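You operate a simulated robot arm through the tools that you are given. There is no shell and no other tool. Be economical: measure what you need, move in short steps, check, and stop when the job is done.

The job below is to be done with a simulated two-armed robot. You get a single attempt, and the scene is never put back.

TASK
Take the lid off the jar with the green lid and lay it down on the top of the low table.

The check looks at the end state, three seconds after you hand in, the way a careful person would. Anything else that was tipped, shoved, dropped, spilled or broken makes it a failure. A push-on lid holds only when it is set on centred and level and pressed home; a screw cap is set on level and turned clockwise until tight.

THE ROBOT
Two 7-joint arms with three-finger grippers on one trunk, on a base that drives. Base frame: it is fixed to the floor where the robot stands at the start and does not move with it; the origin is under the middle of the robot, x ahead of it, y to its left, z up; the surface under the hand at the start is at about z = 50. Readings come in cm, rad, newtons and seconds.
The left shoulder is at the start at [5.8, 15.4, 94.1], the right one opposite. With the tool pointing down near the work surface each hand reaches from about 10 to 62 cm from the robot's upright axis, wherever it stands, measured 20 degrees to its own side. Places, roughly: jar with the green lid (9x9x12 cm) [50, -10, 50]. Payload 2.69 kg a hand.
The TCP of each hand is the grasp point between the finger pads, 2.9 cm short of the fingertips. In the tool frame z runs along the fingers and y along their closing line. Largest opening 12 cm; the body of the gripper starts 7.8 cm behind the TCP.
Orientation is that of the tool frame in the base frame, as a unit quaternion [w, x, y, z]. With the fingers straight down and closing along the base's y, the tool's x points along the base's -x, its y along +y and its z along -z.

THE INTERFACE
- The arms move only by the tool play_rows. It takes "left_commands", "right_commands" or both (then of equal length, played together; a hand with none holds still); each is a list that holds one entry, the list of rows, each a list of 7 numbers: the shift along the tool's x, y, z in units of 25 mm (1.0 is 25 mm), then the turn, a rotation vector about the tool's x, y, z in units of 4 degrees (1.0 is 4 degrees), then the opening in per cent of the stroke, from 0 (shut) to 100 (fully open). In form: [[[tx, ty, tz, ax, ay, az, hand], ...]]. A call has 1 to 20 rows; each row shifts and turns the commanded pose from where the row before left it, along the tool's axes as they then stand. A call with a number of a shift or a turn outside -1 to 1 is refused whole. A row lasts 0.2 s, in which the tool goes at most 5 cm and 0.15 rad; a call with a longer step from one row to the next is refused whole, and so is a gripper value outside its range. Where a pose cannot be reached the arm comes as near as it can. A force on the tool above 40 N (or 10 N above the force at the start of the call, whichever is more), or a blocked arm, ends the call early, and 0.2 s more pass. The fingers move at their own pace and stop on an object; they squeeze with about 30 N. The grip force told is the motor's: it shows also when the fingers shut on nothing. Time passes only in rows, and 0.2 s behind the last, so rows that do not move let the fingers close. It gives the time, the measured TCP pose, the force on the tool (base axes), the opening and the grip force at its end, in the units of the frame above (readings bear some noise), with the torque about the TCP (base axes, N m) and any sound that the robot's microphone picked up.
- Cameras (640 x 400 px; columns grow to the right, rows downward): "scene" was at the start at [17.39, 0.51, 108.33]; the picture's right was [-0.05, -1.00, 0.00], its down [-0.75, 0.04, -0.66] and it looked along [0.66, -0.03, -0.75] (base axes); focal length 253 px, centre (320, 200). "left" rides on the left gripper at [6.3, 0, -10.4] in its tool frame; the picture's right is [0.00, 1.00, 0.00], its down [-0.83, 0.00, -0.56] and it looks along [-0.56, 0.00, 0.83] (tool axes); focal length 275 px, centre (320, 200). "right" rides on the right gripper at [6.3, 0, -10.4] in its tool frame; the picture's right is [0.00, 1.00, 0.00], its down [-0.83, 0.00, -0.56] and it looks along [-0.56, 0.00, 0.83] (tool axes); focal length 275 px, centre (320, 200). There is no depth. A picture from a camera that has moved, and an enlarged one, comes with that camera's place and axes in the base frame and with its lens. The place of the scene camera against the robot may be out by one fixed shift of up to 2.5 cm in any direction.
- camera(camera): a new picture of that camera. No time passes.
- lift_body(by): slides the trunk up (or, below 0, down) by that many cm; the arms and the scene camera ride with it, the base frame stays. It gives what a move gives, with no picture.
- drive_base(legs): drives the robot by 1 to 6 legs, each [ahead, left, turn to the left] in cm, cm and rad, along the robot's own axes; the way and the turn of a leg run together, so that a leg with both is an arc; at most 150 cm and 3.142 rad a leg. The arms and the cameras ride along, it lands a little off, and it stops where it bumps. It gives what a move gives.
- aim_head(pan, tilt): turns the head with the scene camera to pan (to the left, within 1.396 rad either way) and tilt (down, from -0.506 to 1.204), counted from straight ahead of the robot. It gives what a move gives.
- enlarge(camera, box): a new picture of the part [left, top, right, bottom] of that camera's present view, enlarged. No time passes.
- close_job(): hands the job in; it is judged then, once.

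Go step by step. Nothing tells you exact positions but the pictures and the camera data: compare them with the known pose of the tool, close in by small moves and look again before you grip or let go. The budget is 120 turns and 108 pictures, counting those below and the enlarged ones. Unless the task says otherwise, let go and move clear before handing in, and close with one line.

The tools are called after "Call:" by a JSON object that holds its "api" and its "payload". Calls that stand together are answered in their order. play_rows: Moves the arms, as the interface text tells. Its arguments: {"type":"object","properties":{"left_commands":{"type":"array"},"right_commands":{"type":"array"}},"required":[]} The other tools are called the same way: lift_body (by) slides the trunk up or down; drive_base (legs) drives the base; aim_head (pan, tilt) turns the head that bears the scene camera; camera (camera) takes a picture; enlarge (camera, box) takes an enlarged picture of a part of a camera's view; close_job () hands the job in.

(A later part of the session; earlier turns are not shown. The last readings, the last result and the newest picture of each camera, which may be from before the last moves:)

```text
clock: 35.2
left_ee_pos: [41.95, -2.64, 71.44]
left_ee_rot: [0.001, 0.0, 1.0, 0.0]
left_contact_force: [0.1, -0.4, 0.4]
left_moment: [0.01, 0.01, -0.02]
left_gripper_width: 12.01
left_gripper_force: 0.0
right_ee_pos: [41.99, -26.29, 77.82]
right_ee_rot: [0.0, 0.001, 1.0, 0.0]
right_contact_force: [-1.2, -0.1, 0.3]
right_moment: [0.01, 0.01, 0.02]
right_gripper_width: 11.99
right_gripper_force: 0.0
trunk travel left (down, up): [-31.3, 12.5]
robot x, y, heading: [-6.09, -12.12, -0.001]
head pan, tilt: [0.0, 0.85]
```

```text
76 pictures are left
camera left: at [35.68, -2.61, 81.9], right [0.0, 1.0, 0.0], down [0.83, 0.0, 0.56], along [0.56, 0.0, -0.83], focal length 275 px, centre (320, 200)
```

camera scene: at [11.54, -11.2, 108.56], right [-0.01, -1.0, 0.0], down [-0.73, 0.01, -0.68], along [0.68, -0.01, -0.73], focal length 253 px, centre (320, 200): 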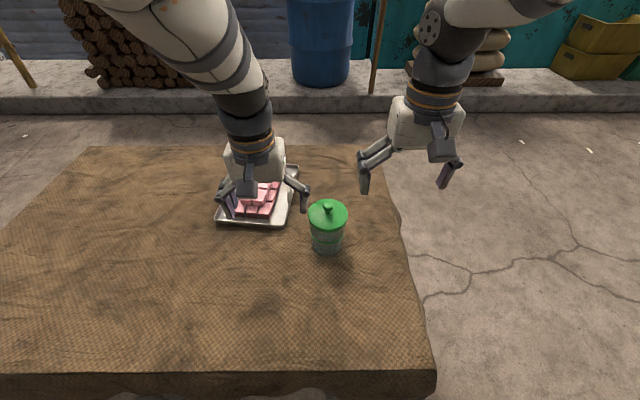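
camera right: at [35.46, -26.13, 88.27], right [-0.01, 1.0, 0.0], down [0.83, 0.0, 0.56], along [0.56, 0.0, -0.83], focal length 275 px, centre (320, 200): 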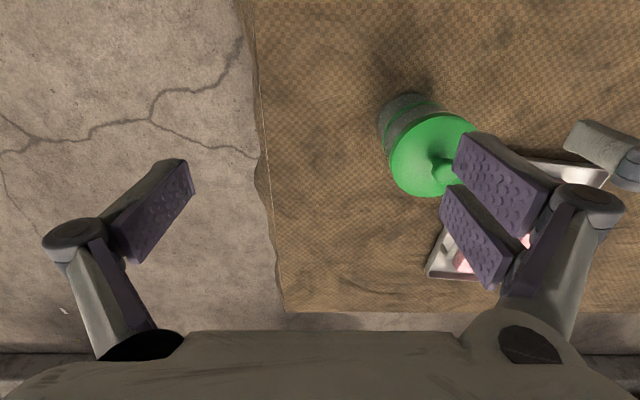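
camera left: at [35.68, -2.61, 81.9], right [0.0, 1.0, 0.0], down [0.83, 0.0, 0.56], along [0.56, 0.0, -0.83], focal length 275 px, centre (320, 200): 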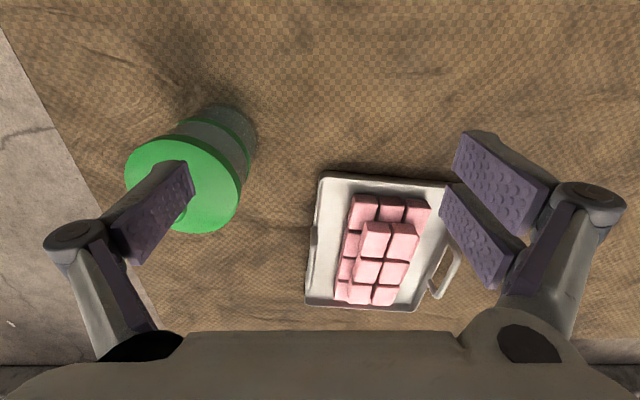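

Jar now lies centrally in front of the robot. Turn the right hand to approach the jar from the near right.

Call:
{"api": "play_rows", "payload": {"right_commands": [[[0, -0.4, 0.75, 0, 0, 0, 100], [0, -0.4, 0.75, 0, 0, 0, 100], [0, -0.4, 0.75, 0, 0, 0, 100], [0, 0, 0.75, 0, 0, 0, 100], [0, 0, 0, 0, 0, -0.9375, 100], [0, 0, 0, 0, 0, -0.9375, 100], [0, 0, 0, 0, 0, -0.9375, 100], [0, 0, 0, 0, 0, -0.9375, 100], [0, 0, 0, 0, 0, -0.9375, 100], [0, 0, 0, 0, 0, -0.9375, 100], [0, 0, 0, 0, 0, -0.9375, 100], [0, 0, 0, 0, 0, -0.9375, 100], [0, 0, 0, 0, 0, -0.9375, 100], [0, 0, 0, 0, 0, -0.9375, 100], [0, 0, 0, 0, 0, -0.9375, 100], [0, 0, 0, 0, 0, -0.9375, 100]]]}}

Call:
{"api": "play_rows", "payload": {"right_commands": [[[0, 0, 0, 0, -0.982, 0, 100], [0, 0, 0, 0, -0.982, 0, 100], [0, 0, 0, 0, -0.982, 0, 100], [0, 0, 0, 0, -0.982, 0, 100], [0, 0, 0, 0, -0.982, 0, 100], [0, 0, 0, 0, -0.982, 0, 100], [0, 0, 0, 0, -0.982, 0, 100], [0, 0, 0, 0, -0.982, 0, 100], [0, 0, 0, 0, -0.982, 0, 100], [0, 0, 0, 0, -0.982, 0, 100], [0, 0, 0, 0, -0.982, 0, 100], [0, 0, 0, 0, -0.982, 0, 100], [0, 0, 0, 0, -0.982, 0, 100], [0, 0, 0, 0, -0.982, 0, 100]]]}}

Call:
{"api": "camera", "payload": {"camera": "scene"}}

Call:
{"api": "camera", "payload": {"camera": "right"}}

```text
clock: 38.6
left_ee_pos: [41.96, -2.63, 71.44]
left_ee_rot: [0.0, 0.0, 1.0, -0.001]
left_contact_force: [0.6, 0.0, -0.4]
left_moment: [0.06, -0.04, -0.01]
left_gripper_width: 12.03
left_gripper_force: 0.3
right_ee_pos: [41.83, -29.24, 70.28]
right_ee_rot: [0.0, -0.383, 0.924, -0.001]
right_contact_force: [0.6, -0.6, 0.3]
right_moment: [0.02, 0.0, -0.01]
right_gripper_width: 11.98
right_gripper_force: 0.1
trunk travel left (down, up): [-31.3, 12.5]
robot x, y, heading: [-6.19, -11.87, 0.002]
head pan, tilt: [0.0, 0.85]
```

```text
clock: 41.6
left_ee_pos: [41.94, -2.64, 71.62]
left_ee_rot: [0.0, 0.0, 1.0, 0.0]
left_contact_force: [0.0, 0.1, 0.3]
left_moment: [0.03, -0.01, -0.02]
left_gripper_width: 11.99
left_gripper_force: 0.0
right_ee_pos: [41.83, -29.05, 70.31]
right_ee_rot: [0.428, -0.339, 0.819, 0.176]
right_contact_force: [-0.4, 0.7, -0.3]
right_moment: [0.02, -0.01, -0.04]
right_gripper_width: 12.02
right_gripper_force: 0.1
trunk travel left (down, up): [-31.3, 12.5]
robot x, y, heading: [-5.78, -11.81, -0.006]
head pan, tilt: [0.0, 0.85]
```

```text
75 pictures are left
camera scene: at [11.53, -11.17, 108.54], right [0.0, -1.0, 0.0], down [-0.74, 0.0, -0.68], along [0.68, 0.0, -0.74], focal length 253 px, centre (320, 200)
```

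scene: 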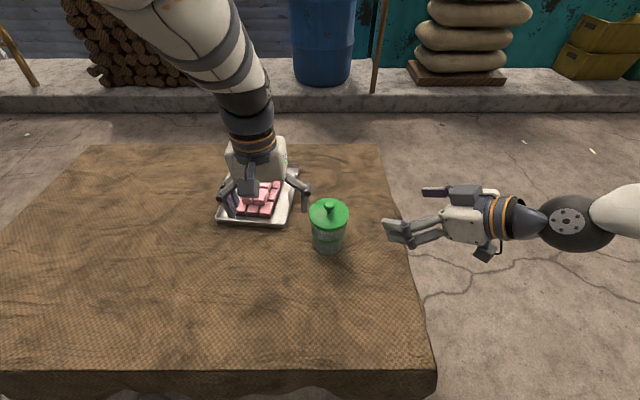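

```text
74 pictures are left
camera right: at [33.22, -37.71, 71.11], right [-0.71, 0.7, 0.0], down [0.01, 0.02, 1.0], along [0.7, 0.71, -0.02], focal length 275 px, centre (320, 200)
```

right: 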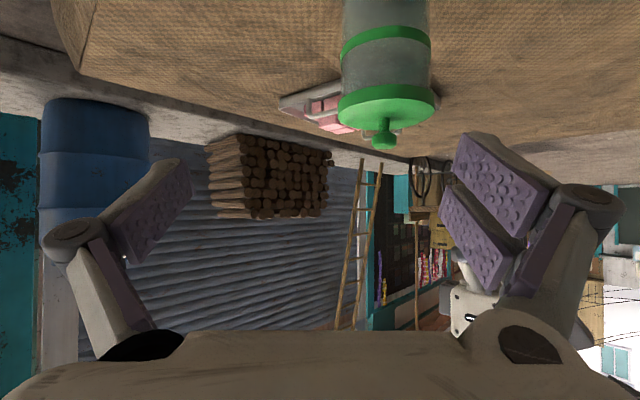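

The right hand faces the jar. Moving to its staging point, 12 cm back on the approach line.

Call:
{"api": "play_rows", "payload": {"right_commands": [[[0.3, 0.5, 0.536, 0, 0, 0, 100], [0.3, 0.5, 0.536, 0, 0, 0, 100], [0.3, 0.5, 0.536, 0, 0, 0, 100], [0.3, 0.5, 0.536, 0, 0, 0, 100], [0.3, 0.5, 0.536, 0, 0, 0, 100], [0, 0, 0, 0, 0, 0, 100]]]}}

Call:
{"api": "camera", "payload": {"camera": "scene"}}

Call:
{"api": "camera", "payload": {"camera": "right"}}

```text
clock: 43.0
left_ee_pos: [41.91, -2.56, 71.43]
left_ee_rot: [0.001, -0.001, 1.0, 0.0]
left_contact_force: [-0.5, -0.6, 0.3]
left_moment: [0.05, 0.01, -0.03]
left_gripper_width: 12.02
left_gripper_force: 0.1
right_ee_pos: [39.79, -22.45, 63.4]
right_ee_rot: [0.427, -0.339, 0.82, 0.175]
right_contact_force: [-0.7, -0.5, -0.1]
right_moment: [-0.03, -0.03, -0.01]
right_gripper_width: 12.0
right_gripper_force: 0.1
trunk travel left (down, up): [-31.3, 12.5]
robot x, y, heading: [-6.09, -11.98, 0.002]
head pan, tilt: [0.0, 0.85]
```

```text
73 pictures are left
camera scene: at [11.52, -11.15, 108.54], right [0.0, -1.0, 0.0], down [-0.74, 0.0, -0.68], along [0.68, 0.0, -0.74], focal length 253 px, centre (320, 200)
```

scene: 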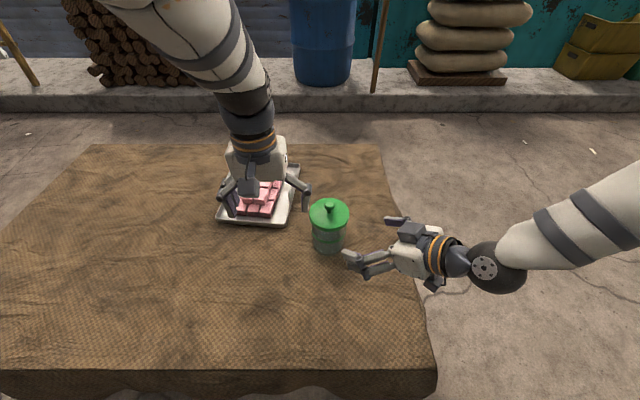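

```text
72 pictures are left
camera right: at [31.19, -30.92, 64.26], right [-0.71, 0.7, 0.0], down [0.01, 0.02, 1.0], along [0.7, 0.71, -0.02], focal length 275 px, centre (320, 200)
```

right: 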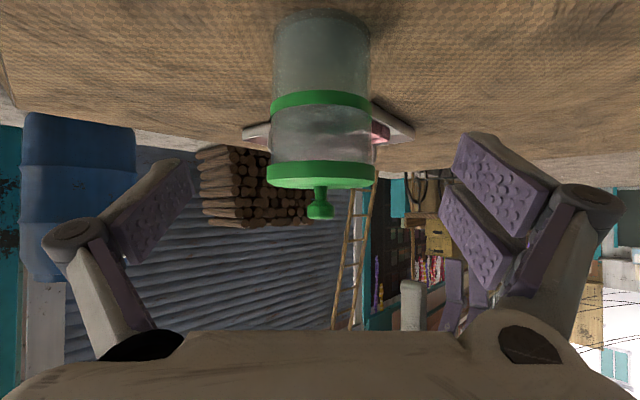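

Jar is centred between the fingers. Advance 10 of the 12 cm and look.

Call:
{"api": "play_rows", "payload": {"right_commands": [[[0, 0, 0.5, 0, 0, 0, 100], [0, 0, 0.5, 0, 0, 0, 100], [0, 0, 0.5, 0, 0, 0, 100], [0, 0, 0.5, 0, 0, 0, 100], [0, 0, 0.5, 0, 0, 0, 100], [0, 0, 0.5, 0, 0, 0, 100], [0, 0, 0.5, 0, 0, 0, 100], [0, 0, 0.5, 0, 0, 0, 100], [0, 0, 0, 0, 0, 0, 100]]]}}

Call:
{"api": "enlarge", "payload": {"camera": "scene", "box": [260, 170, 420, 290]}}

Call:
{"api": "camera", "payload": {"camera": "right"}}

Call:
{"api": "camera", "payload": {"camera": "left"}}

```text
clock: 45.0
left_ee_pos: [41.96, -2.63, 71.43]
left_ee_rot: [0.0, -0.001, 1.0, 0.0]
left_contact_force: [-0.4, 1.1, -0.5]
left_moment: [-0.02, -0.03, 0.0]
left_gripper_width: 12.02
left_gripper_force: 0.0
right_ee_pos: [45.65, -16.54, 57.59]
right_ee_rot: [0.427, -0.34, 0.819, 0.177]
right_contact_force: [-0.6, 0.0, 0.2]
right_moment: [-0.02, 0.01, 0.03]
right_gripper_width: 12.0
right_gripper_force: 0.1
trunk travel left (down, up): [-31.3, 12.5]
robot x, y, heading: [-6.08, -11.79, 0.004]
head pan, tilt: [0.0, 0.85]
```

```text
3.33 times, centred on (340, 230) of scene
camera zoom: at [11.52, -11.14, 108.54], right [0.0, -1.0, 0.0], down [-0.74, 0.0, -0.68], along [0.68, 0.0, -0.74], focal length 842 px, centre (253, 100)
```

zoom: 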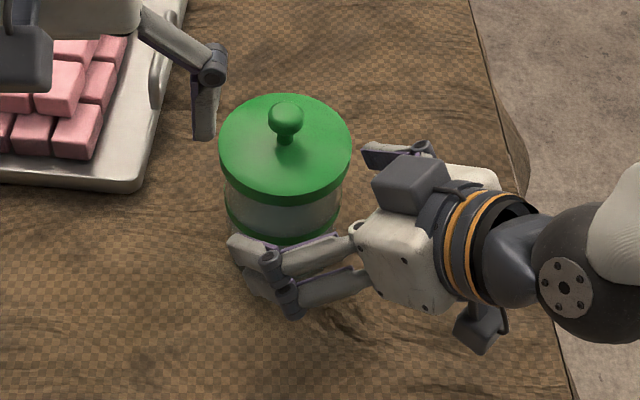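

```text
70 pictures are left
camera right: at [37.01, -25.1, 58.44], right [-0.71, 0.7, 0.0], down [0.01, 0.02, 1.0], along [0.7, 0.71, -0.02], focal length 275 px, centre (320, 200)
```

right: 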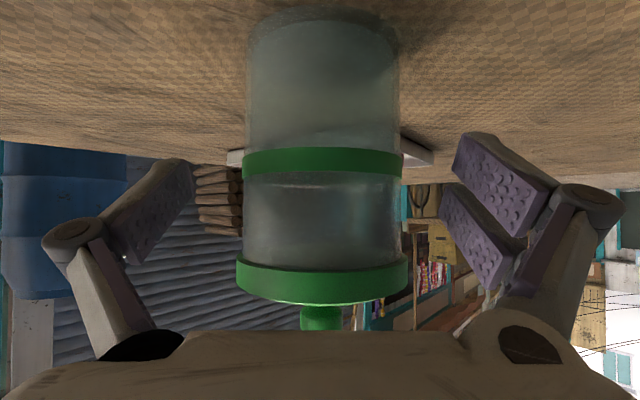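

```text
69 pictures are left
camera left: at [35.67, -2.61, 81.9], right [0.0, 1.0, 0.0], down [0.83, 0.0, 0.56], along [0.56, 0.0, -0.83], focal length 275 px, centre (320, 200)
```

left: 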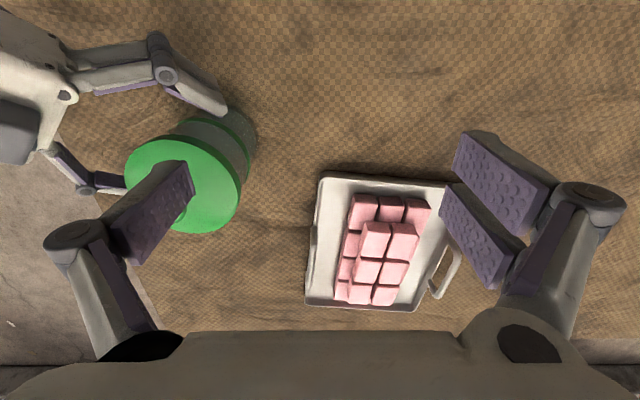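

Still centred. Advance the last 2 cm, check clearance, before closing.

Call:
{"api": "play_rows", "payload": {"right_commands": [[[0, 0, 0.3, 0, 0, 0, 100], [0, 0, 0.3, 0, 0, 0, 100], [0, 0, 0.3, 0, 0, 0, 100], [0, 0, 0, 0, 0, 0, 100]]]}}

Call:
{"api": "enlarge", "payload": {"camera": "scene", "box": [260, 170, 420, 290]}}

Call:
{"api": "camera", "payload": {"camera": "right"}}

```text
clock: 46.0
left_ee_pos: [41.95, -2.59, 71.45]
left_ee_rot: [0.001, 0.0, 1.0, 0.0]
left_contact_force: [-0.5, -0.2, -0.4]
left_moment: [0.04, 0.01, -0.01]
left_gripper_width: 11.99
left_gripper_force: 0.1
right_ee_pos: [46.89, -15.26, 56.47]
right_ee_rot: [0.426, -0.34, 0.819, 0.177]
right_contact_force: [0.2, 0.4, 0.1]
right_moment: [-0.03, 0.0, -0.02]
right_gripper_width: 11.98
right_gripper_force: 0.0
trunk travel left (down, up): [-31.3, 12.5]
robot x, y, heading: [-6.16, -11.53, 0.003]
head pan, tilt: [0.0, 0.85]
```

```text
3.33 times, centred on (340, 230) of scene
camera zoom: at [11.52, -11.14, 108.54], right [0.0, -1.0, 0.0], down [-0.74, 0.0, -0.68], along [0.68, 0.0, -0.74], focal length 842 px, centre (253, 100)
```

zoom: 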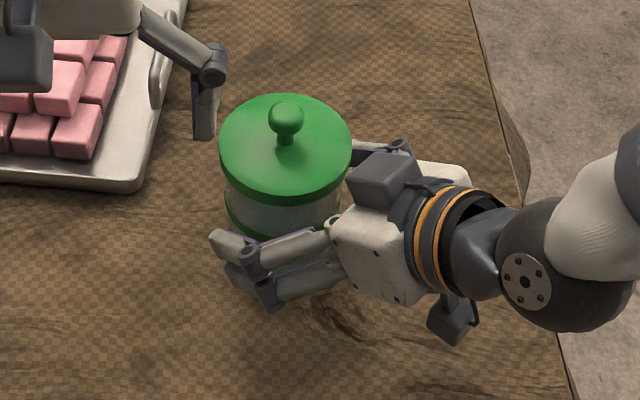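

```text
67 pictures are left
camera right: at [38.23, -23.78, 57.21], right [-0.71, 0.7, 0.0], down [0.01, 0.02, 1.0], along [0.7, 0.71, -0.02], focal length 275 px, centre (320, 200)
```

right: 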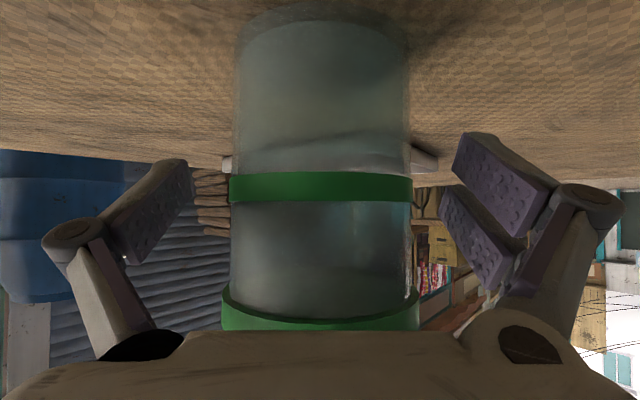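

In place and centred; close the right hand on the jar body.

Call:
{"api": "play_rows", "payload": {"right_commands": [[[0, 0, 0, 0, 0, 0, 80], [0, 0, 0, 0, 0, 0, 75], [0, 0, 0, 0, 0, 0, 70], [0, 0, 0, 0, 0, 0, 65], [0, 0, 0, 0, 0, 0, 60], [0, 0, 0, 0, 0, 0, 55], [0, 0, 0, 0, 0, 0, 50]]]}}

Call:
{"api": "enlarge", "payload": {"camera": "scene", "box": [260, 170, 420, 290]}}

Call:
{"api": "camera", "payload": {"camera": "right"}}

```text
clock: 47.6
left_ee_pos: [41.91, -2.63, 71.57]
left_ee_rot: [0.0, -0.001, 1.0, 0.0]
left_contact_force: [-0.4, 0.1, 0.2]
left_moment: [0.03, 0.01, -0.03]
left_gripper_width: 11.98
left_gripper_force: 0.0
right_ee_pos: [47.03, -15.39, 56.46]
right_ee_rot: [0.428, -0.339, 0.819, 0.176]
right_contact_force: [0.0, -0.5, 2.1]
right_moment: [-0.07, -0.05, -0.06]
right_gripper_width: 8.4
right_gripper_force: 30.4
trunk travel left (down, up): [-31.3, 12.5]
robot x, y, heading: [-5.66, -12.01, -0.002]
head pan, tilt: [0.0, 0.85]
```

```text
3.33 times, centred on (340, 230) of scene
camera zoom: at [11.51, -11.13, 108.54], right [0.0, -1.0, 0.0], down [-0.74, 0.0, -0.68], along [0.68, 0.0, -0.74], focal length 842 px, centre (253, 100)
```

zoom: 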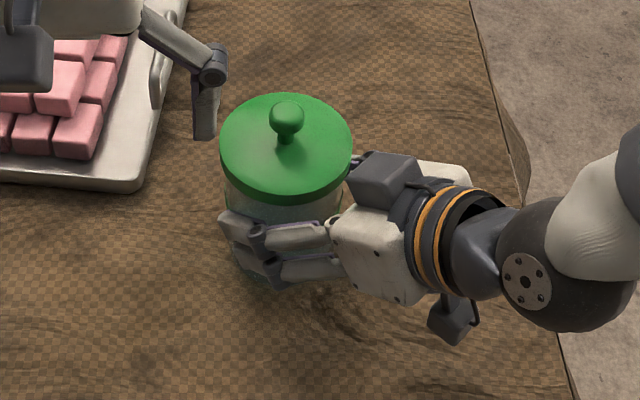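

```text
65 pictures are left
camera right: at [38.22, -23.78, 57.23], right [-0.71, 0.7, 0.0], down [0.01, 0.02, 1.0], along [0.7, 0.71, -0.02], focal length 275 px, centre (320, 200)
```

right: 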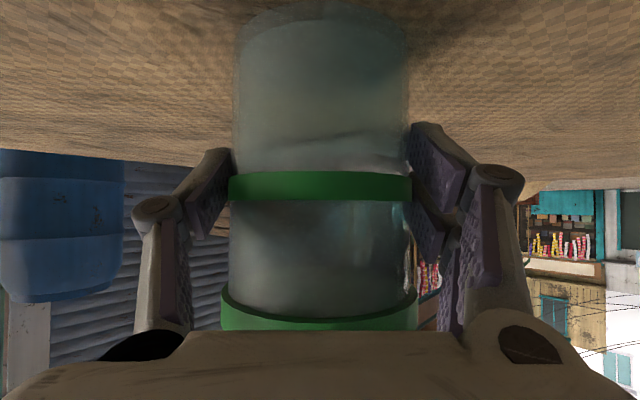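

Jar held at 8.4 cm without shifting. Now bring the left hand above the knob, opening reduced.

Call:
{"api": "play_rows", "payload": {"left_commands": [[[-0.4, -0.77, 0, 0, 0, 0, 50], [-0.4, -0.77, 0, 0, 0, 0, 40], [-0.4, -0.77, 0, 0, 0, 0, 40], [-0.4, -0.77, 0, 0, 0, 0, 40], [-0.4, -0.77, 0, 0, 0, 0, 40], [-0.4, -0.77, 0, 0, 0, 0, 40], [0, 0, 0, 0, 0, 0, 40]]]}}

Call:
{"api": "camera", "payload": {"camera": "left"}}

Call:
{"api": "enlarge", "payload": {"camera": "scene", "box": [220, 130, 420, 280]}}

```text
clock: 49.2
left_ee_pos: [48.03, -14.08, 71.71]
left_ee_rot: [0.001, -0.001, 1.0, 0.001]
left_contact_force: [0.8, 0.3, 0.0]
left_moment: [0.02, 0.03, 0.01]
left_gripper_width: 4.8
left_gripper_force: 0.1
right_ee_pos: [46.87, -15.36, 56.43]
right_ee_rot: [0.427, -0.34, 0.819, 0.176]
right_contact_force: [-0.1, -0.1, 2.6]
right_moment: [-0.08, -0.16, -0.01]
right_gripper_width: 8.39
right_gripper_force: 29.9
trunk travel left (down, up): [-31.3, 12.5]
robot x, y, heading: [-5.93, -11.82, -0.006]
head pan, tilt: [0.0, 0.85]
```

```text
64 pictures are left
camera left: at [41.75, -14.05, 82.11], right [0.0, 1.0, 0.0], down [0.83, 0.0, 0.56], along [0.56, 0.0, -0.83], focal length 275 px, centre (320, 200)
```

left: 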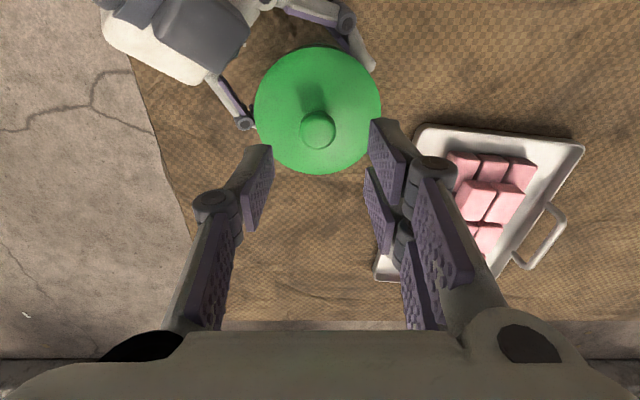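

```text
2.67 times, centred on (320, 205) of scene
camera zoom: at [11.4, -11.13, 108.37], right [0.0, -1.0, 0.0], down [-0.75, 0.0, -0.66], along [0.66, 0.0, -0.75], focal length 674 px, centre (320, 187)
```

zoom: 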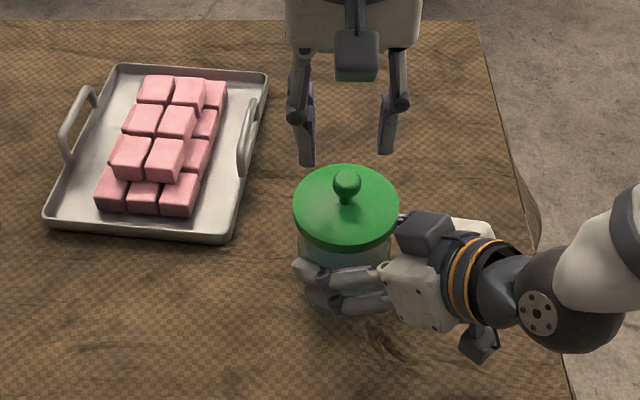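

Knob at (48.0, -14.25). Descend to the grasp height.

Call:
{"api": "play_rows", "payload": {"left_commands": [[[0, -0.06, 0.4, 0, 0, 0, 40], [0, 0, 0.4, 0, 0, 0, 40], [0, 0, 0.4, 0, 0, 0, 40], [0, 0, 0.4, 0, 0, 0, 40], [0, 0, 0.4, 0, 0, 0, 40], [0, 0, 0.35, 0, 0, 0, 40], [0, 0, 0, 0, 0, 0, 40]]]}}

Call:
{"api": "camera", "payload": {"camera": "left"}}

Call:
{"api": "enlarge", "payload": {"camera": "scene", "box": [260, 150, 420, 270]}}

```text
clock: 50.8
left_ee_pos: [48.14, -13.82, 65.66]
left_ee_rot: [0.0, -0.006, 1.0, 0.0]
left_contact_force: [-0.7, -0.7, 0.5]
left_moment: [0.0, -0.03, -0.01]
left_gripper_width: 4.8
left_gripper_force: 0.0
right_ee_pos: [46.9, -15.28, 56.39]
right_ee_rot: [0.427, -0.34, 0.819, 0.178]
right_contact_force: [0.5, -0.3, 2.9]
right_moment: [-0.1, -0.12, 0.01]
right_gripper_width: 8.44
right_gripper_force: 30.0
trunk travel left (down, up): [-31.3, 12.5]
robot x, y, heading: [-6.2, -12.19, -0.001]
head pan, tilt: [0.0, 0.85]
```

```text
62 pictures are left
camera left: at [41.9, -13.92, 76.01], right [-0.01, 1.0, 0.0], down [0.83, 0.01, 0.56], along [0.56, 0.0, -0.83], focal length 275 px, centre (320, 200)
```

left: 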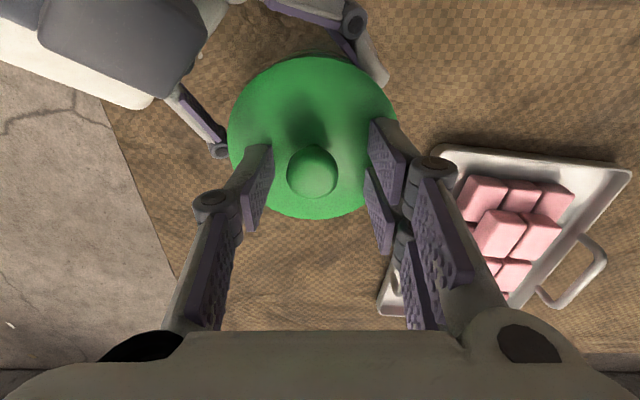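

```text
3.33 times, centred on (340, 210) of scene
camera zoom: at [11.4, -11.13, 108.36], right [0.0, -1.0, 0.0], down [-0.75, 0.0, -0.66], along [0.66, 0.0, -0.75], focal length 842 px, centre (253, 167)
```

zoom: 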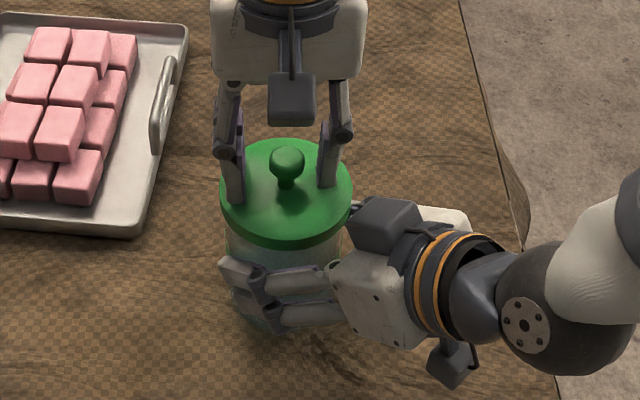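

The left TCP is ~0.35 cm left of the knob; correct and close.

Call:
{"api": "play_rows", "payload": {"left_commands": [[[0.04, -0.14, 0, 0, 0, 0, 40], [0, 0, 0, 0, 0, 0, 40]]]}}

Call:
{"api": "camera", "payload": {"camera": "left"}}

```text
clock: 51.4
left_ee_pos: [47.99, -14.15, 65.41]
left_ee_rot: [-0.001, -0.006, 1.0, 0.0]
left_contact_force: [0.3, -1.0, 1.1]
left_moment: [0.01, 0.0, -0.02]
left_gripper_width: 4.79
left_gripper_force: 0.0
right_ee_pos: [46.78, -15.45, 56.36]
right_ee_rot: [0.428, -0.339, 0.819, 0.177]
right_contact_force: [0.8, 0.3, 2.8]
right_moment: [-0.11, -0.17, 0.0]
right_gripper_width: 8.41
right_gripper_force: 29.1
trunk travel left (down, up): [-31.3, 12.5]
robot x, y, heading: [-6.18, -11.9, -0.001]
head pan, tilt: [0.0, 0.85]
```

```text
60 pictures are left
camera left: at [41.74, -14.21, 75.89], right [-0.01, 1.0, 0.0], down [0.83, 0.01, 0.55], along [0.55, 0.0, -0.83], focal length 275 px, centre (320, 200)
```

left: 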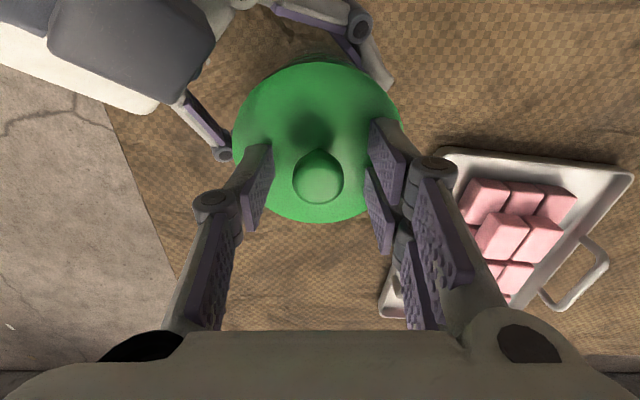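

Centred. Close on the knob and pull up gently in small steps.

Call:
{"api": "play_rows", "payload": {"left_commands": [[[0, 0, 0, 0, 0, 0, 20], [0, 0, 0, 0, 0, 0, 0], [0, 0, 0, 0, 0, 0, 0], [0, 0, 0, 0, 0, 0, 0]]]}}

Call:
{"api": "play_rows", "payload": {"left_commands": [[[0, 0, -0.04, 0, 0, 0, 0], [0, 0, -0.04, 0, 0, 0, 0], [0, 0, -0.04, 0, 0, 0, 0], [0, 0, -0.04, 0, 0, 0, 0], [0, 0, 0, 0, 0, 0, 0]]]}}

Call:
{"api": "enlarge", "payload": {"camera": "scene", "box": [260, 150, 420, 270]}}

```text
clock: 52.4
left_ee_pos: [48.02, -14.32, 65.83]
left_ee_rot: [0.001, -0.006, 1.0, -0.003]
left_contact_force: [-0.1, 0.3, 0.1]
left_moment: [-0.04, 0.02, 0.04]
left_gripper_width: 2.06
left_gripper_force: 29.5
right_ee_pos: [46.96, -15.19, 56.36]
right_ee_rot: [0.427, -0.339, 0.819, 0.176]
right_contact_force: [1.0, -0.6, 2.5]
right_moment: [-0.11, -0.23, 0.03]
right_gripper_width: 8.4
right_gripper_force: 30.3
trunk travel left (down, up): [-31.3, 12.5]
robot x, y, heading: [-5.94, -12.08, 0.008]
head pan, tilt: [0.0, 0.85]
heard: snap
```

```text
clock: 53.6
left_ee_pos: [48.1, -14.21, 66.12]
left_ee_rot: [0.0, -0.006, 1.0, -0.002]
left_contact_force: [-0.2, -0.4, -0.7]
left_moment: [-0.01, 0.04, -0.01]
left_gripper_width: 2.09
left_gripper_force: 30.2
right_ee_pos: [46.91, -15.35, 56.49]
right_ee_rot: [0.428, -0.339, 0.819, 0.177]
right_contact_force: [0.8, 0.5, 2.6]
right_moment: [-0.08, -0.14, 0.04]
right_gripper_width: 8.36
right_gripper_force: 30.4
trunk travel left (down, up): [-31.3, 12.5]
robot x, y, heading: [-6.24, -12.15, 0.001]
head pan, tilt: [0.0, 0.85]
```

```text
3.33 times, centred on (340, 210) of scene
camera zoom: at [11.4, -11.13, 108.36], right [0.0, -1.0, 0.0], down [-0.75, 0.0, -0.66], along [0.66, 0.0, -0.75], focal length 842 px, centre (253, 167)
```

zoom: 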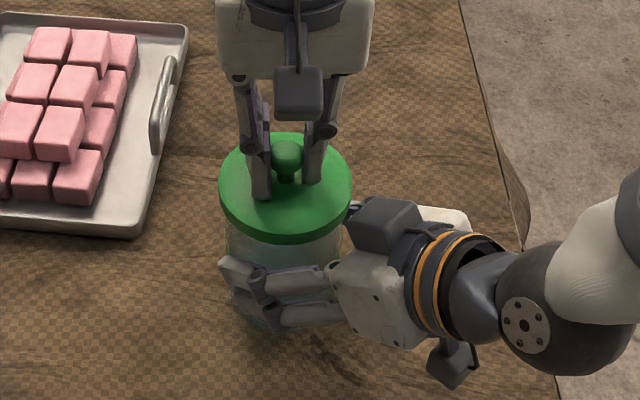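

A snap: the lid has come free and is lifting with only its own weight. Raise it straight up.

Call:
{"api": "play_rows", "payload": {"left_commands": [[[0, 0, -0.2, 0, 0, 0, 0], [0, 0, -0.2, 0, 0, 0, 0], [0, 0, -0.3, 0, 0, 0, 0], [0, 0, -0.5, 0, 0, 0, 0], [0, 0, -0.5, 0, 0, 0, 0], [0, 0, -0.5, 0, 0, 0, 0], [0, 0, -0.5, 0, 0, 0, 0], [0, 0, -0.5, 0, 0, 0, 0], [0, 0, 0, 0, 0, 0, 0]]]}}

Call:
{"api": "camera", "payload": {"camera": "scene"}}

Call:
{"api": "camera", "payload": {"camera": "left"}}

```text
clock: 55.6
left_ee_pos: [47.85, -14.7, 74.16]
left_ee_rot: [0.002, 0.0, 1.0, 0.0]
left_contact_force: [0.0, 0.1, -0.2]
left_moment: [-0.01, -0.01, -0.03]
left_gripper_width: 2.07
left_gripper_force: 29.9
right_ee_pos: [46.82, -15.23, 56.43]
right_ee_rot: [0.427, -0.34, 0.819, 0.176]
right_contact_force: [-0.3, -0.1, 3.5]
right_moment: [-0.1, -0.15, 0.01]
right_gripper_width: 8.41
right_gripper_force: 29.8
trunk travel left (down, up): [-31.3, 12.5]
robot x, y, heading: [-5.91, -12.13, -0.002]
head pan, tilt: [0.0, 0.85]
```

```text
58 pictures are left
camera scene: at [11.39, -11.13, 108.37], right [0.0, -1.0, 0.0], down [-0.75, 0.0, -0.66], along [0.66, 0.0, -0.75], focal length 253 px, centre (320, 200)
```

scene: 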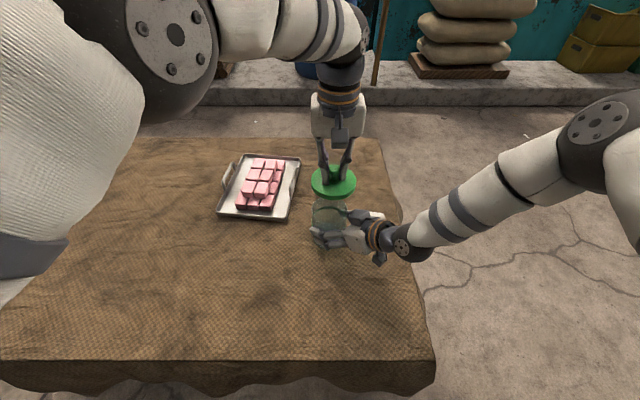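

```text
57 pictures are left
camera left: at [41.56, -14.76, 84.5], right [0.01, 1.0, 0.0], down [0.83, 0.0, 0.56], along [0.56, 0.0, -0.83], focal length 275 px, centre (320, 200)
```

left: 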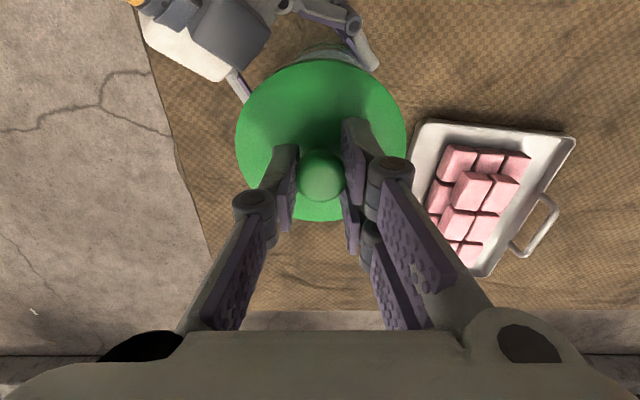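

Lid is clear of the jar mouth. Carry it to the free cloth at about (40, 7), lowering as I go.

Call:
{"api": "play_rows", "payload": {"left_commands": [[[0, 0.8, 0, 0, 0, 0, 0], [0, 0.8, 0, 0, 0, 0, 0], [0, 0.8, 0, 0, 0, 0, 0], [0, 0.8, 0, 0, 0, 0, 0], [0.4, 0.7, 0.5, 0, 0, 0, 0], [0.4, 0.7, 0.5, 0, 0, 0, 0], [0.4, 0.7, 0.5, 0, 0, 0, 0], [0.4, 0.7, 0.5, 0, 0, 0, 0], [0.4, 0.7, 0.5, 0, 0, 0, 0], [0.4, 0.7, 0.5, 0, 0, 0, 0], [0.4, 0.7, 0.5, 0, 0, 0, 0], [0.4, 0.7, 0.5, 0, 0, 0, 0], [0, 0, 0, 0, 0, 0, 0]]]}}

Call:
{"api": "camera", "payload": {"camera": "scene"}}

Call:
{"api": "camera", "payload": {"camera": "left"}}

```text
clock: 58.4
left_ee_pos: [39.57, 7.24, 64.09]
left_ee_rot: [0.001, 0.0, 1.0, 0.0]
left_contact_force: [-0.3, 1.1, -0.3]
left_moment: [0.01, 0.0, 0.04]
left_gripper_width: 2.11
left_gripper_force: 30.2
right_ee_pos: [46.86, -15.25, 56.35]
right_ee_rot: [0.426, -0.34, 0.819, 0.177]
right_contact_force: [0.3, -0.3, 3.1]
right_moment: [-0.11, -0.18, 0.0]
right_gripper_width: 8.38
right_gripper_force: 30.5
trunk travel left (down, up): [-31.3, 12.5]
robot x, y, heading: [-5.86, -11.89, -0.002]
head pan, tilt: [0.0, 0.85]
```

```text
56 pictures are left
camera scene: at [11.4, -11.13, 108.36], right [0.0, -1.0, 0.0], down [-0.75, 0.0, -0.66], along [0.66, 0.0, -0.75], focal length 253 px, centre (320, 200)
```

scene: 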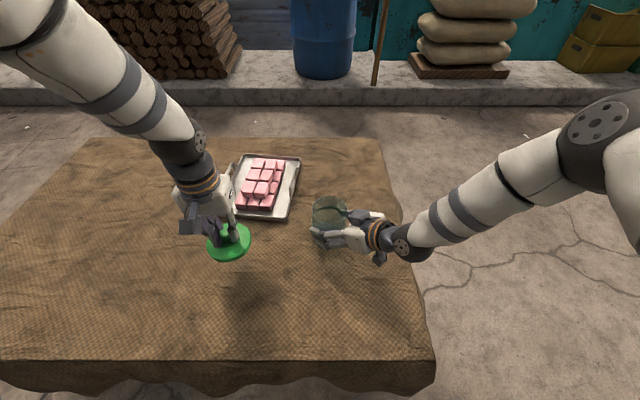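

```text
55 pictures are left
camera left: at [33.47, 7.33, 74.47], right [0.0, 1.0, 0.0], down [0.83, 0.0, 0.56], along [0.56, 0.0, -0.83], focal length 275 px, centre (320, 200)
```

left: 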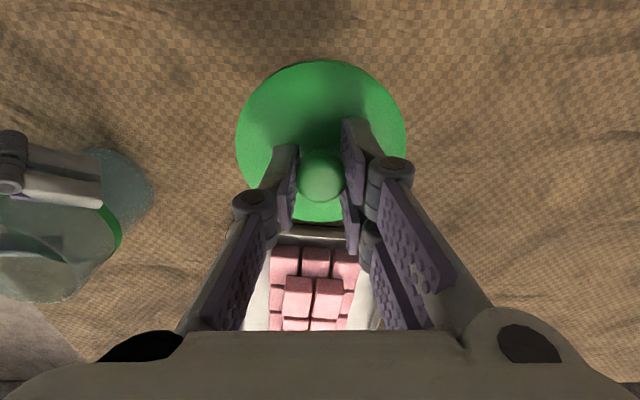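

The open jar is still held upright and the lid hangs level. Lower it to about 2 cm above the cloth.

Call:
{"api": "play_rows", "payload": {"left_commands": [[[0, 0, 0.5, 0, 0, 0, 0], [0, 0, 0.5, 0, 0, 0, 0], [0, 0, 0.5, 0, 0, 0, 0], [0, 0, 0.5, 0, 0, 0, 0], [0, 0, 0.5, 0, 0, 0, 0], [0, 0, 0.4, 0, 0, 0, 0], [0, 0, 0, 0, 0, 0, 0]]]}}

Call:
{"api": "enlarge", "payload": {"camera": "scene", "box": [160, 170, 320, 290]}}

Call:
{"api": "play_rows", "payload": {"left_commands": [[[0, 0, 0.1, 0, 0, 0, 0], [0, 0, 0.1, 0, 0, 0, 0], [0, 0, 0.08, 0, 0, 0, 0], [0, 0, 0, 0, 0, 0, 0]]]}}

```text
clock: 60.0
left_ee_pos: [39.87, 7.41, 56.71]
left_ee_rot: [0.0, 0.0, 1.0, -0.001]
left_contact_force: [0.3, -0.5, -0.3]
left_moment: [0.03, -0.02, 0.02]
left_gripper_width: 2.08
left_gripper_force: 29.8
right_ee_pos: [46.87, -15.31, 56.44]
right_ee_rot: [0.427, -0.34, 0.819, 0.176]
right_contact_force: [-0.4, 0.2, 2.0]
right_moment: [-0.04, -0.09, 0.02]
right_gripper_width: 8.36
right_gripper_force: 29.7
trunk travel left (down, up): [-31.3, 12.5]
robot x, y, heading: [-5.92, -12.04, -0.002]
head pan, tilt: [0.0, 0.85]
```

```text
3.33 times, centred on (240, 230) of scene
camera zoom: at [11.4, -11.13, 108.36], right [0.0, -1.0, 0.0], down [-0.75, 0.0, -0.66], along [0.66, 0.0, -0.75], focal length 842 px, centre (587, 100)
```

zoom: 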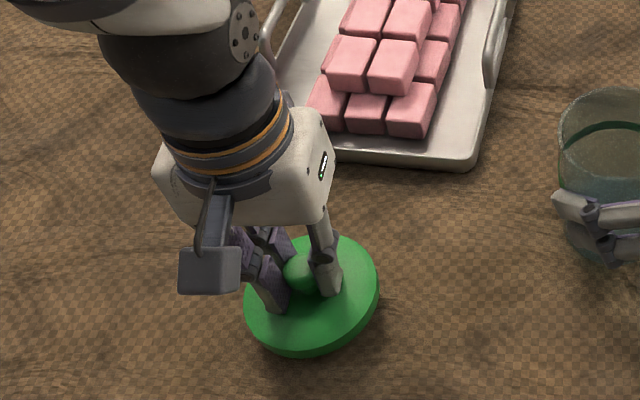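

```text
clock: 61.0
left_ee_pos: [39.66, 7.46, 55.91]
left_ee_rot: [0.001, 0.001, 1.0, 0.0]
left_contact_force: [0.1, 1.2, -0.4]
left_moment: [0.01, -0.03, 0.0]
left_gripper_width: 2.07
left_gripper_force: 30.7
right_ee_pos: [46.86, -15.35, 56.34]
right_ee_rot: [0.427, -0.34, 0.819, 0.177]
right_contact_force: [-1.2, -1.0, 3.3]
right_moment: [-0.09, -0.13, -0.01]
right_gripper_width: 8.38
right_gripper_force: 29.8
trunk travel left (down, up): [-31.3, 12.5]
robot x, y, heading: [-5.93, -12.15, -0.001]
head pan, tilt: [0.0, 0.85]
```

No contact yet; feel for the table in small steps.

Call:
{"api": "play_rows", "payload": {"left_commands": [[[0, 0, 0.08, 0, 0, 0, 0], [0, 0, 0.08, 0, 0, 0, 0], [0, 0, 0, 0, 0, 0, 0]]]}}

Call:
{"api": "play_rows", "payload": {"left_commands": [[[0, 0, 0.06, 0, 0, 0, 0], [0, 0, 0.06, 0, 0, 0, 0], [0, 0, 0, 0, 0, 0, 0]]]}}

Call:
{"api": "enlarge", "payload": {"camera": "scene", "box": [160, 170, 320, 290]}}

```text
clock: 61.8
left_ee_pos: [39.73, 7.38, 55.59]
left_ee_rot: [0.0, 0.0, 1.0, 0.0]
left_contact_force: [-0.6, 0.4, -0.8]
left_moment: [-0.02, -0.02, 0.02]
left_gripper_width: 2.08
left_gripper_force: 29.7
right_ee_pos: [46.75, -15.24, 56.44]
right_ee_rot: [0.427, -0.34, 0.819, 0.176]
right_contact_force: [0.2, 0.0, 1.8]
right_moment: [-0.04, -0.13, 0.06]
right_gripper_width: 8.38
right_gripper_force: 30.2
trunk travel left (down, up): [-31.3, 12.5]
robot x, y, heading: [-5.95, -12.35, 0.002]
head pan, tilt: [0.0, 0.85]
```

```text
clock: 62.6
left_ee_pos: [39.72, 7.38, 55.43]
left_ee_rot: [0.0, -0.001, 1.0, 0.0]
left_contact_force: [0.4, -0.1, -0.5]
left_moment: [-0.01, 0.02, -0.02]
left_gripper_width: 2.08
left_gripper_force: 29.8
right_ee_pos: [46.92, -15.34, 56.37]
right_ee_rot: [0.427, -0.339, 0.82, 0.176]
right_contact_force: [-0.4, 0.5, 2.3]
right_moment: [-0.02, -0.12, 0.06]
right_gripper_width: 8.35
right_gripper_force: 30.0
trunk travel left (down, up): [-31.3, 12.5]
robot x, y, heading: [-5.76, -11.84, -0.0]
head pan, tilt: [0.0, 0.85]
```

```text
3.33 times, centred on (240, 230) of scene
camera zoom: at [11.4, -11.13, 108.36], right [0.0, -1.0, 0.0], down [-0.75, 0.0, -0.66], along [0.66, 0.0, -0.75], focal length 842 px, centre (587, 100)
```

zoom: 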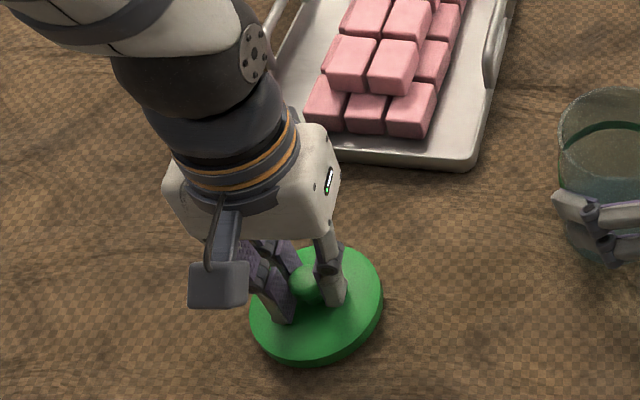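

Call:
{"api": "play_rows", "payload": {"left_commands": [[[0, 0, 0.06, 0, 0, 0, 0], [0, 0, 0.06, 0, 0, 0, 0], [0, 0, 0, 0, 0, 0, 0]]]}}

Call:
{"api": "play_rows", "payload": {"left_commands": [[[0, 0, 0.06, 0, 0, 0, 0], [0, 0, 0.06, 0, 0, 0, 0], [0, 0, 0, 0, 0, 0, 0]]]}}

```text
clock: 63.4
left_ee_pos: [39.84, 7.28, 55.06]
left_ee_rot: [-0.001, -0.001, 1.0, 0.001]
left_contact_force: [0.1, -1.1, -0.1]
left_moment: [-0.01, -0.02, 0.05]
left_gripper_width: 2.1
left_gripper_force: 30.2
right_ee_pos: [46.81, -15.34, 56.25]
right_ee_rot: [0.426, -0.341, 0.819, 0.177]
right_contact_force: [0.6, -0.3, 1.2]
right_moment: [0.0, -0.14, 0.08]
right_gripper_width: 8.39
right_gripper_force: 29.9
trunk travel left (down, up): [-31.3, 12.5]
robot x, y, heading: [-6.37, -12.17, 0.003]
head pan, tilt: [0.0, 0.85]
```

```text
clock: 64.2
left_ee_pos: [39.83, 7.44, 54.79]
left_ee_rot: [0.0, -0.001, 1.0, 0.0]
left_contact_force: [0.1, -0.4, -0.6]
left_moment: [0.01, -0.02, 0.01]
left_gripper_width: 2.09
left_gripper_force: 30.3
right_ee_pos: [46.85, -15.39, 56.54]
right_ee_rot: [0.426, -0.34, 0.82, 0.176]
right_contact_force: [-0.1, 0.9, 1.6]
right_moment: [-0.04, -0.07, 0.04]
right_gripper_width: 8.42
right_gripper_force: 30.2
trunk travel left (down, up): [-31.3, 12.5]
robot x, y, heading: [-6.12, -11.95, -0.004]
head pan, tilt: [0.0, 0.85]
```

Still no contact at 54.8; continue the small steps.

Call:
{"api": "play_rows", "payload": {"left_commands": [[[0, 0, 0.06, 0, 0, 0, 0], [0, 0, 0.06, 0, 0, 0, 0], [0, 0, 0, 0, 0, 0, 0]]]}}

Call:
{"api": "enlarge", "payload": {"camera": "scene", "box": [160, 170, 320, 290]}}

Call:
{"api": "camera", "payload": {"camera": "right"}}

```text
clock: 65.0
left_ee_pos: [39.86, 7.53, 54.45]
left_ee_rot: [0.001, 0.0, 1.0, 0.0]
left_contact_force: [-1.0, -0.6, 10.0]
left_moment: [-0.04, 0.14, -0.02]
left_gripper_width: 2.08
left_gripper_force: 30.1
right_ee_pos: [46.9, -15.31, 56.44]
right_ee_rot: [0.427, -0.34, 0.819, 0.176]
right_contact_force: [0.9, -0.4, 0.0]
right_moment: [0.02, -0.02, -0.02]
right_gripper_width: 8.38
right_gripper_force: 29.9
trunk travel left (down, up): [-31.3, 12.5]
robot x, y, heading: [-5.98, -12.18, 0.001]
head pan, tilt: [0.0, 0.85]
```

```text
3.33 times, centred on (240, 230) of scene
camera zoom: at [11.36, -11.16, 108.38], right [0.0, -1.0, 0.0], down [-0.75, 0.0, -0.66], along [0.66, 0.0, -0.75], focal length 842 px, centre (587, 100)
```

zoom: 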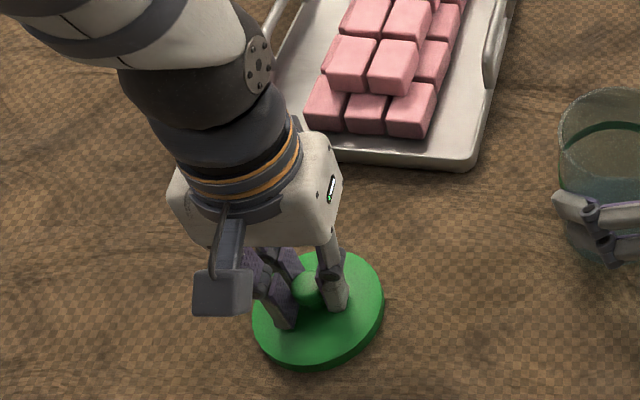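

```text
51 pictures are left
camera right: at [38.18, -23.81, 57.23], right [-0.71, 0.7, 0.0], down [0.01, 0.02, 1.0], along [0.7, 0.71, -0.02], focal length 275 px, centre (320, 200)
```

right: 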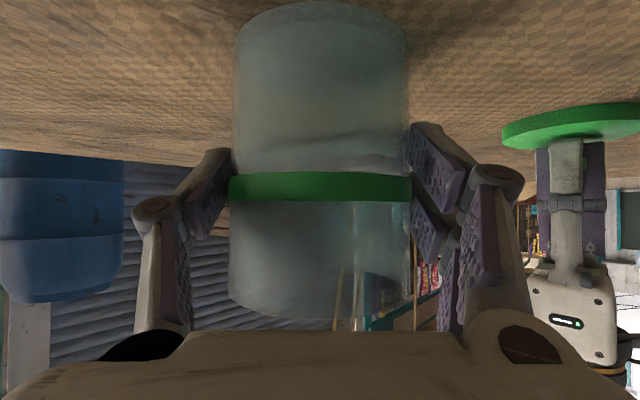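

Contact (10 N): the lid is on the table. Ease 1 mm, open, rise clear.

Call:
{"api": "play_rows", "payload": {"left_commands": [[[0, 0, -0.04, 0, 0, 0, 0], [0, 0, 0, 0, 0, 0, 20], [0, 0, 0, 0, 0, 0, 30], [0, 0, 0, 0, 0, 0, 40], [0, 0, 0, 0, 0, 0, 40]]]}}

Call:
{"api": "enlarge", "payload": {"camera": "scene", "box": [160, 170, 320, 290]}}

Call:
{"api": "play_rows", "payload": {"left_commands": [[[0, 0, -0.2, 0, 0, 0, 40], [0, 0, -0.5, 0, 0, 0, 40], [0, 0, -0.8, 0, 0, 0, 40], [0, 0, -0.8, 0, 0, 0, 40], [0, 0, -0.8, 0, 0, 0, 40], [0, 0, -0.8, 0, 0, 0, 40], [0, 0, 0, 0, 0, 0, 40]]]}}

Call:
{"api": "camera", "payload": {"camera": "left"}}

```text
clock: 66.2
left_ee_pos: [39.89, 7.39, 54.57]
left_ee_rot: [0.0, 0.0, 1.0, 0.001]
left_contact_force: [0.5, 0.1, 1.0]
left_moment: [-0.02, -0.01, 0.04]
left_gripper_width: 4.79
left_gripper_force: 0.0
right_ee_pos: [46.88, -15.29, 56.31]
right_ee_rot: [0.426, -0.34, 0.82, 0.176]
right_contact_force: [0.0, 0.0, 0.1]
right_moment: [-0.01, -0.09, 0.05]
right_gripper_width: 8.39
right_gripper_force: 29.7
trunk travel left (down, up): [-31.3, 12.5]
robot x, y, heading: [-6.01, -12.03, -0.001]
head pan, tilt: [0.0, 0.85]
```

```text
3.33 times, centred on (240, 230) of scene
camera zoom: at [11.41, -11.13, 108.36], right [0.0, -1.0, 0.0], down [-0.75, 0.0, -0.66], along [0.66, 0.0, -0.75], focal length 842 px, centre (587, 100)
```

zoom: 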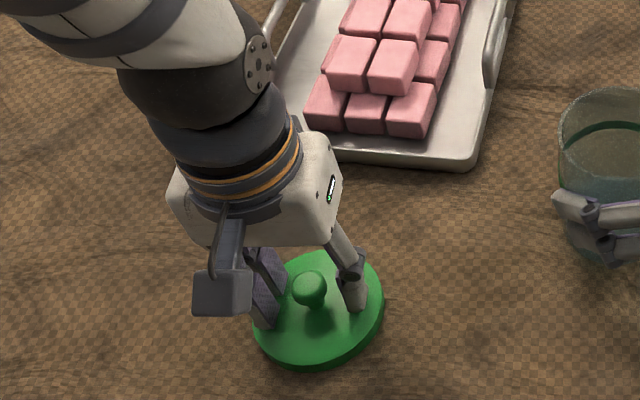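

```text
clock: 67.8
left_ee_pos: [39.73, 7.64, 64.44]
left_ee_rot: [0.0, -0.001, 1.0, 0.0]
left_contact_force: [0.2, 0.2, -1.2]
left_moment: [-0.01, 0.0, 0.0]
left_gripper_width: 4.8
left_gripper_force: 0.0
right_ee_pos: [46.81, -15.32, 56.41]
right_ee_rot: [0.426, -0.34, 0.82, 0.176]
right_contact_force: [0.5, -0.6, 2.3]
right_moment: [-0.11, -0.03, -0.04]
right_gripper_width: 8.38
right_gripper_force: 29.8
trunk travel left (down, up): [-31.3, 12.5]
robot x, y, heading: [-6.05, -11.85, 0.0]
head pan, tilt: [0.0, 0.85]
```

```text
49 pictures are left
camera left: at [33.44, 7.57, 74.79], right [0.0, 1.0, 0.0], down [0.83, 0.0, 0.56], along [0.56, 0.0, -0.83], focal length 275 px, centre (320, 200)
```

left: 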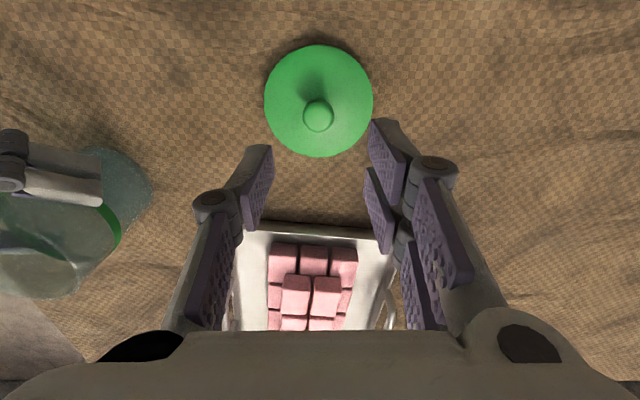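

The lid lies flat on the cloth. Now open the right hand around the jar and back straight out.

Call:
{"api": "play_rows", "payload": {"right_commands": [[[0, 0, 0, 0, 0, 0, 74], [0, 0, 0, 0, 0, 0, 80], [0, 0, 0, 0, 0, 0, 90], [0, 0, 0, 0, 0, 0, 100], [0, 0, 0, 0, 0, 0, 100]]]}}

Call:
{"api": "camera", "payload": {"camera": "right"}}

Call:
{"api": "enlarge", "payload": {"camera": "scene", "box": [260, 170, 420, 290]}}

```text
clock: 69.0
left_ee_pos: [39.74, 7.6, 64.39]
left_ee_rot: [0.0, -0.001, 1.0, -0.001]
left_contact_force: [-0.4, -0.3, 0.2]
left_moment: [0.0, 0.0, -0.01]
left_gripper_width: 4.81
left_gripper_force: 0.0
right_ee_pos: [46.82, -15.2, 56.38]
right_ee_rot: [0.427, -0.34, 0.819, 0.176]
right_contact_force: [0.2, 0.6, 0.1]
right_moment: [0.01, -0.04, -0.01]
right_gripper_width: 12.0
right_gripper_force: 0.1
trunk travel left (down, up): [-31.3, 12.5]
robot x, y, heading: [-5.73, -12.17, 0.001]
head pan, tilt: [0.0, 0.85]
```

```text
48 pictures are left
camera right: at [38.23, -23.78, 57.22], right [-0.71, 0.7, 0.0], down [0.01, 0.02, 1.0], along [0.7, 0.71, -0.02], focal length 275 px, centre (320, 200)
```

right: 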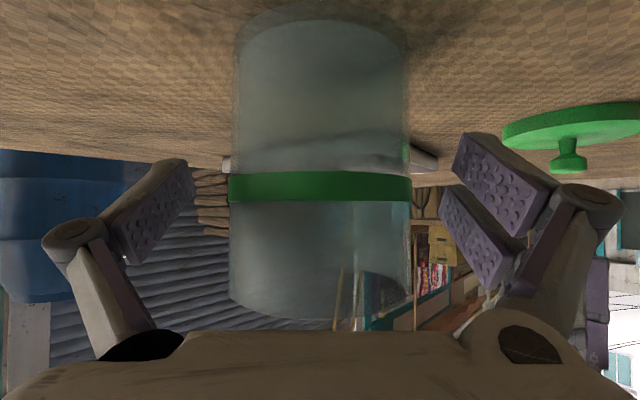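

```text
3.33 times, centred on (340, 230) of scene
camera zoom: at [11.41, -11.13, 108.36], right [0.0, -1.0, 0.0], down [-0.75, 0.0, -0.66], along [0.66, 0.0, -0.75], focal length 842 px, centre (253, 100)
```

zoom: 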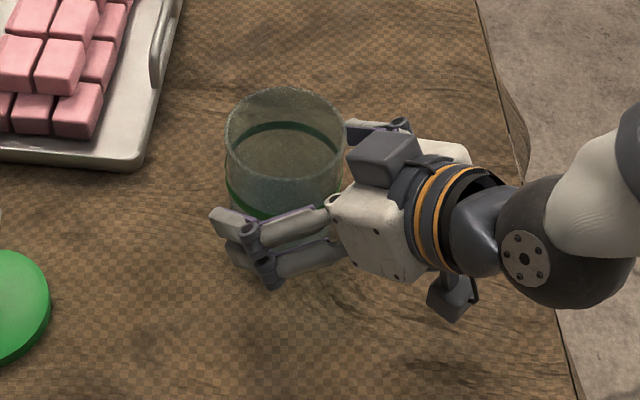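

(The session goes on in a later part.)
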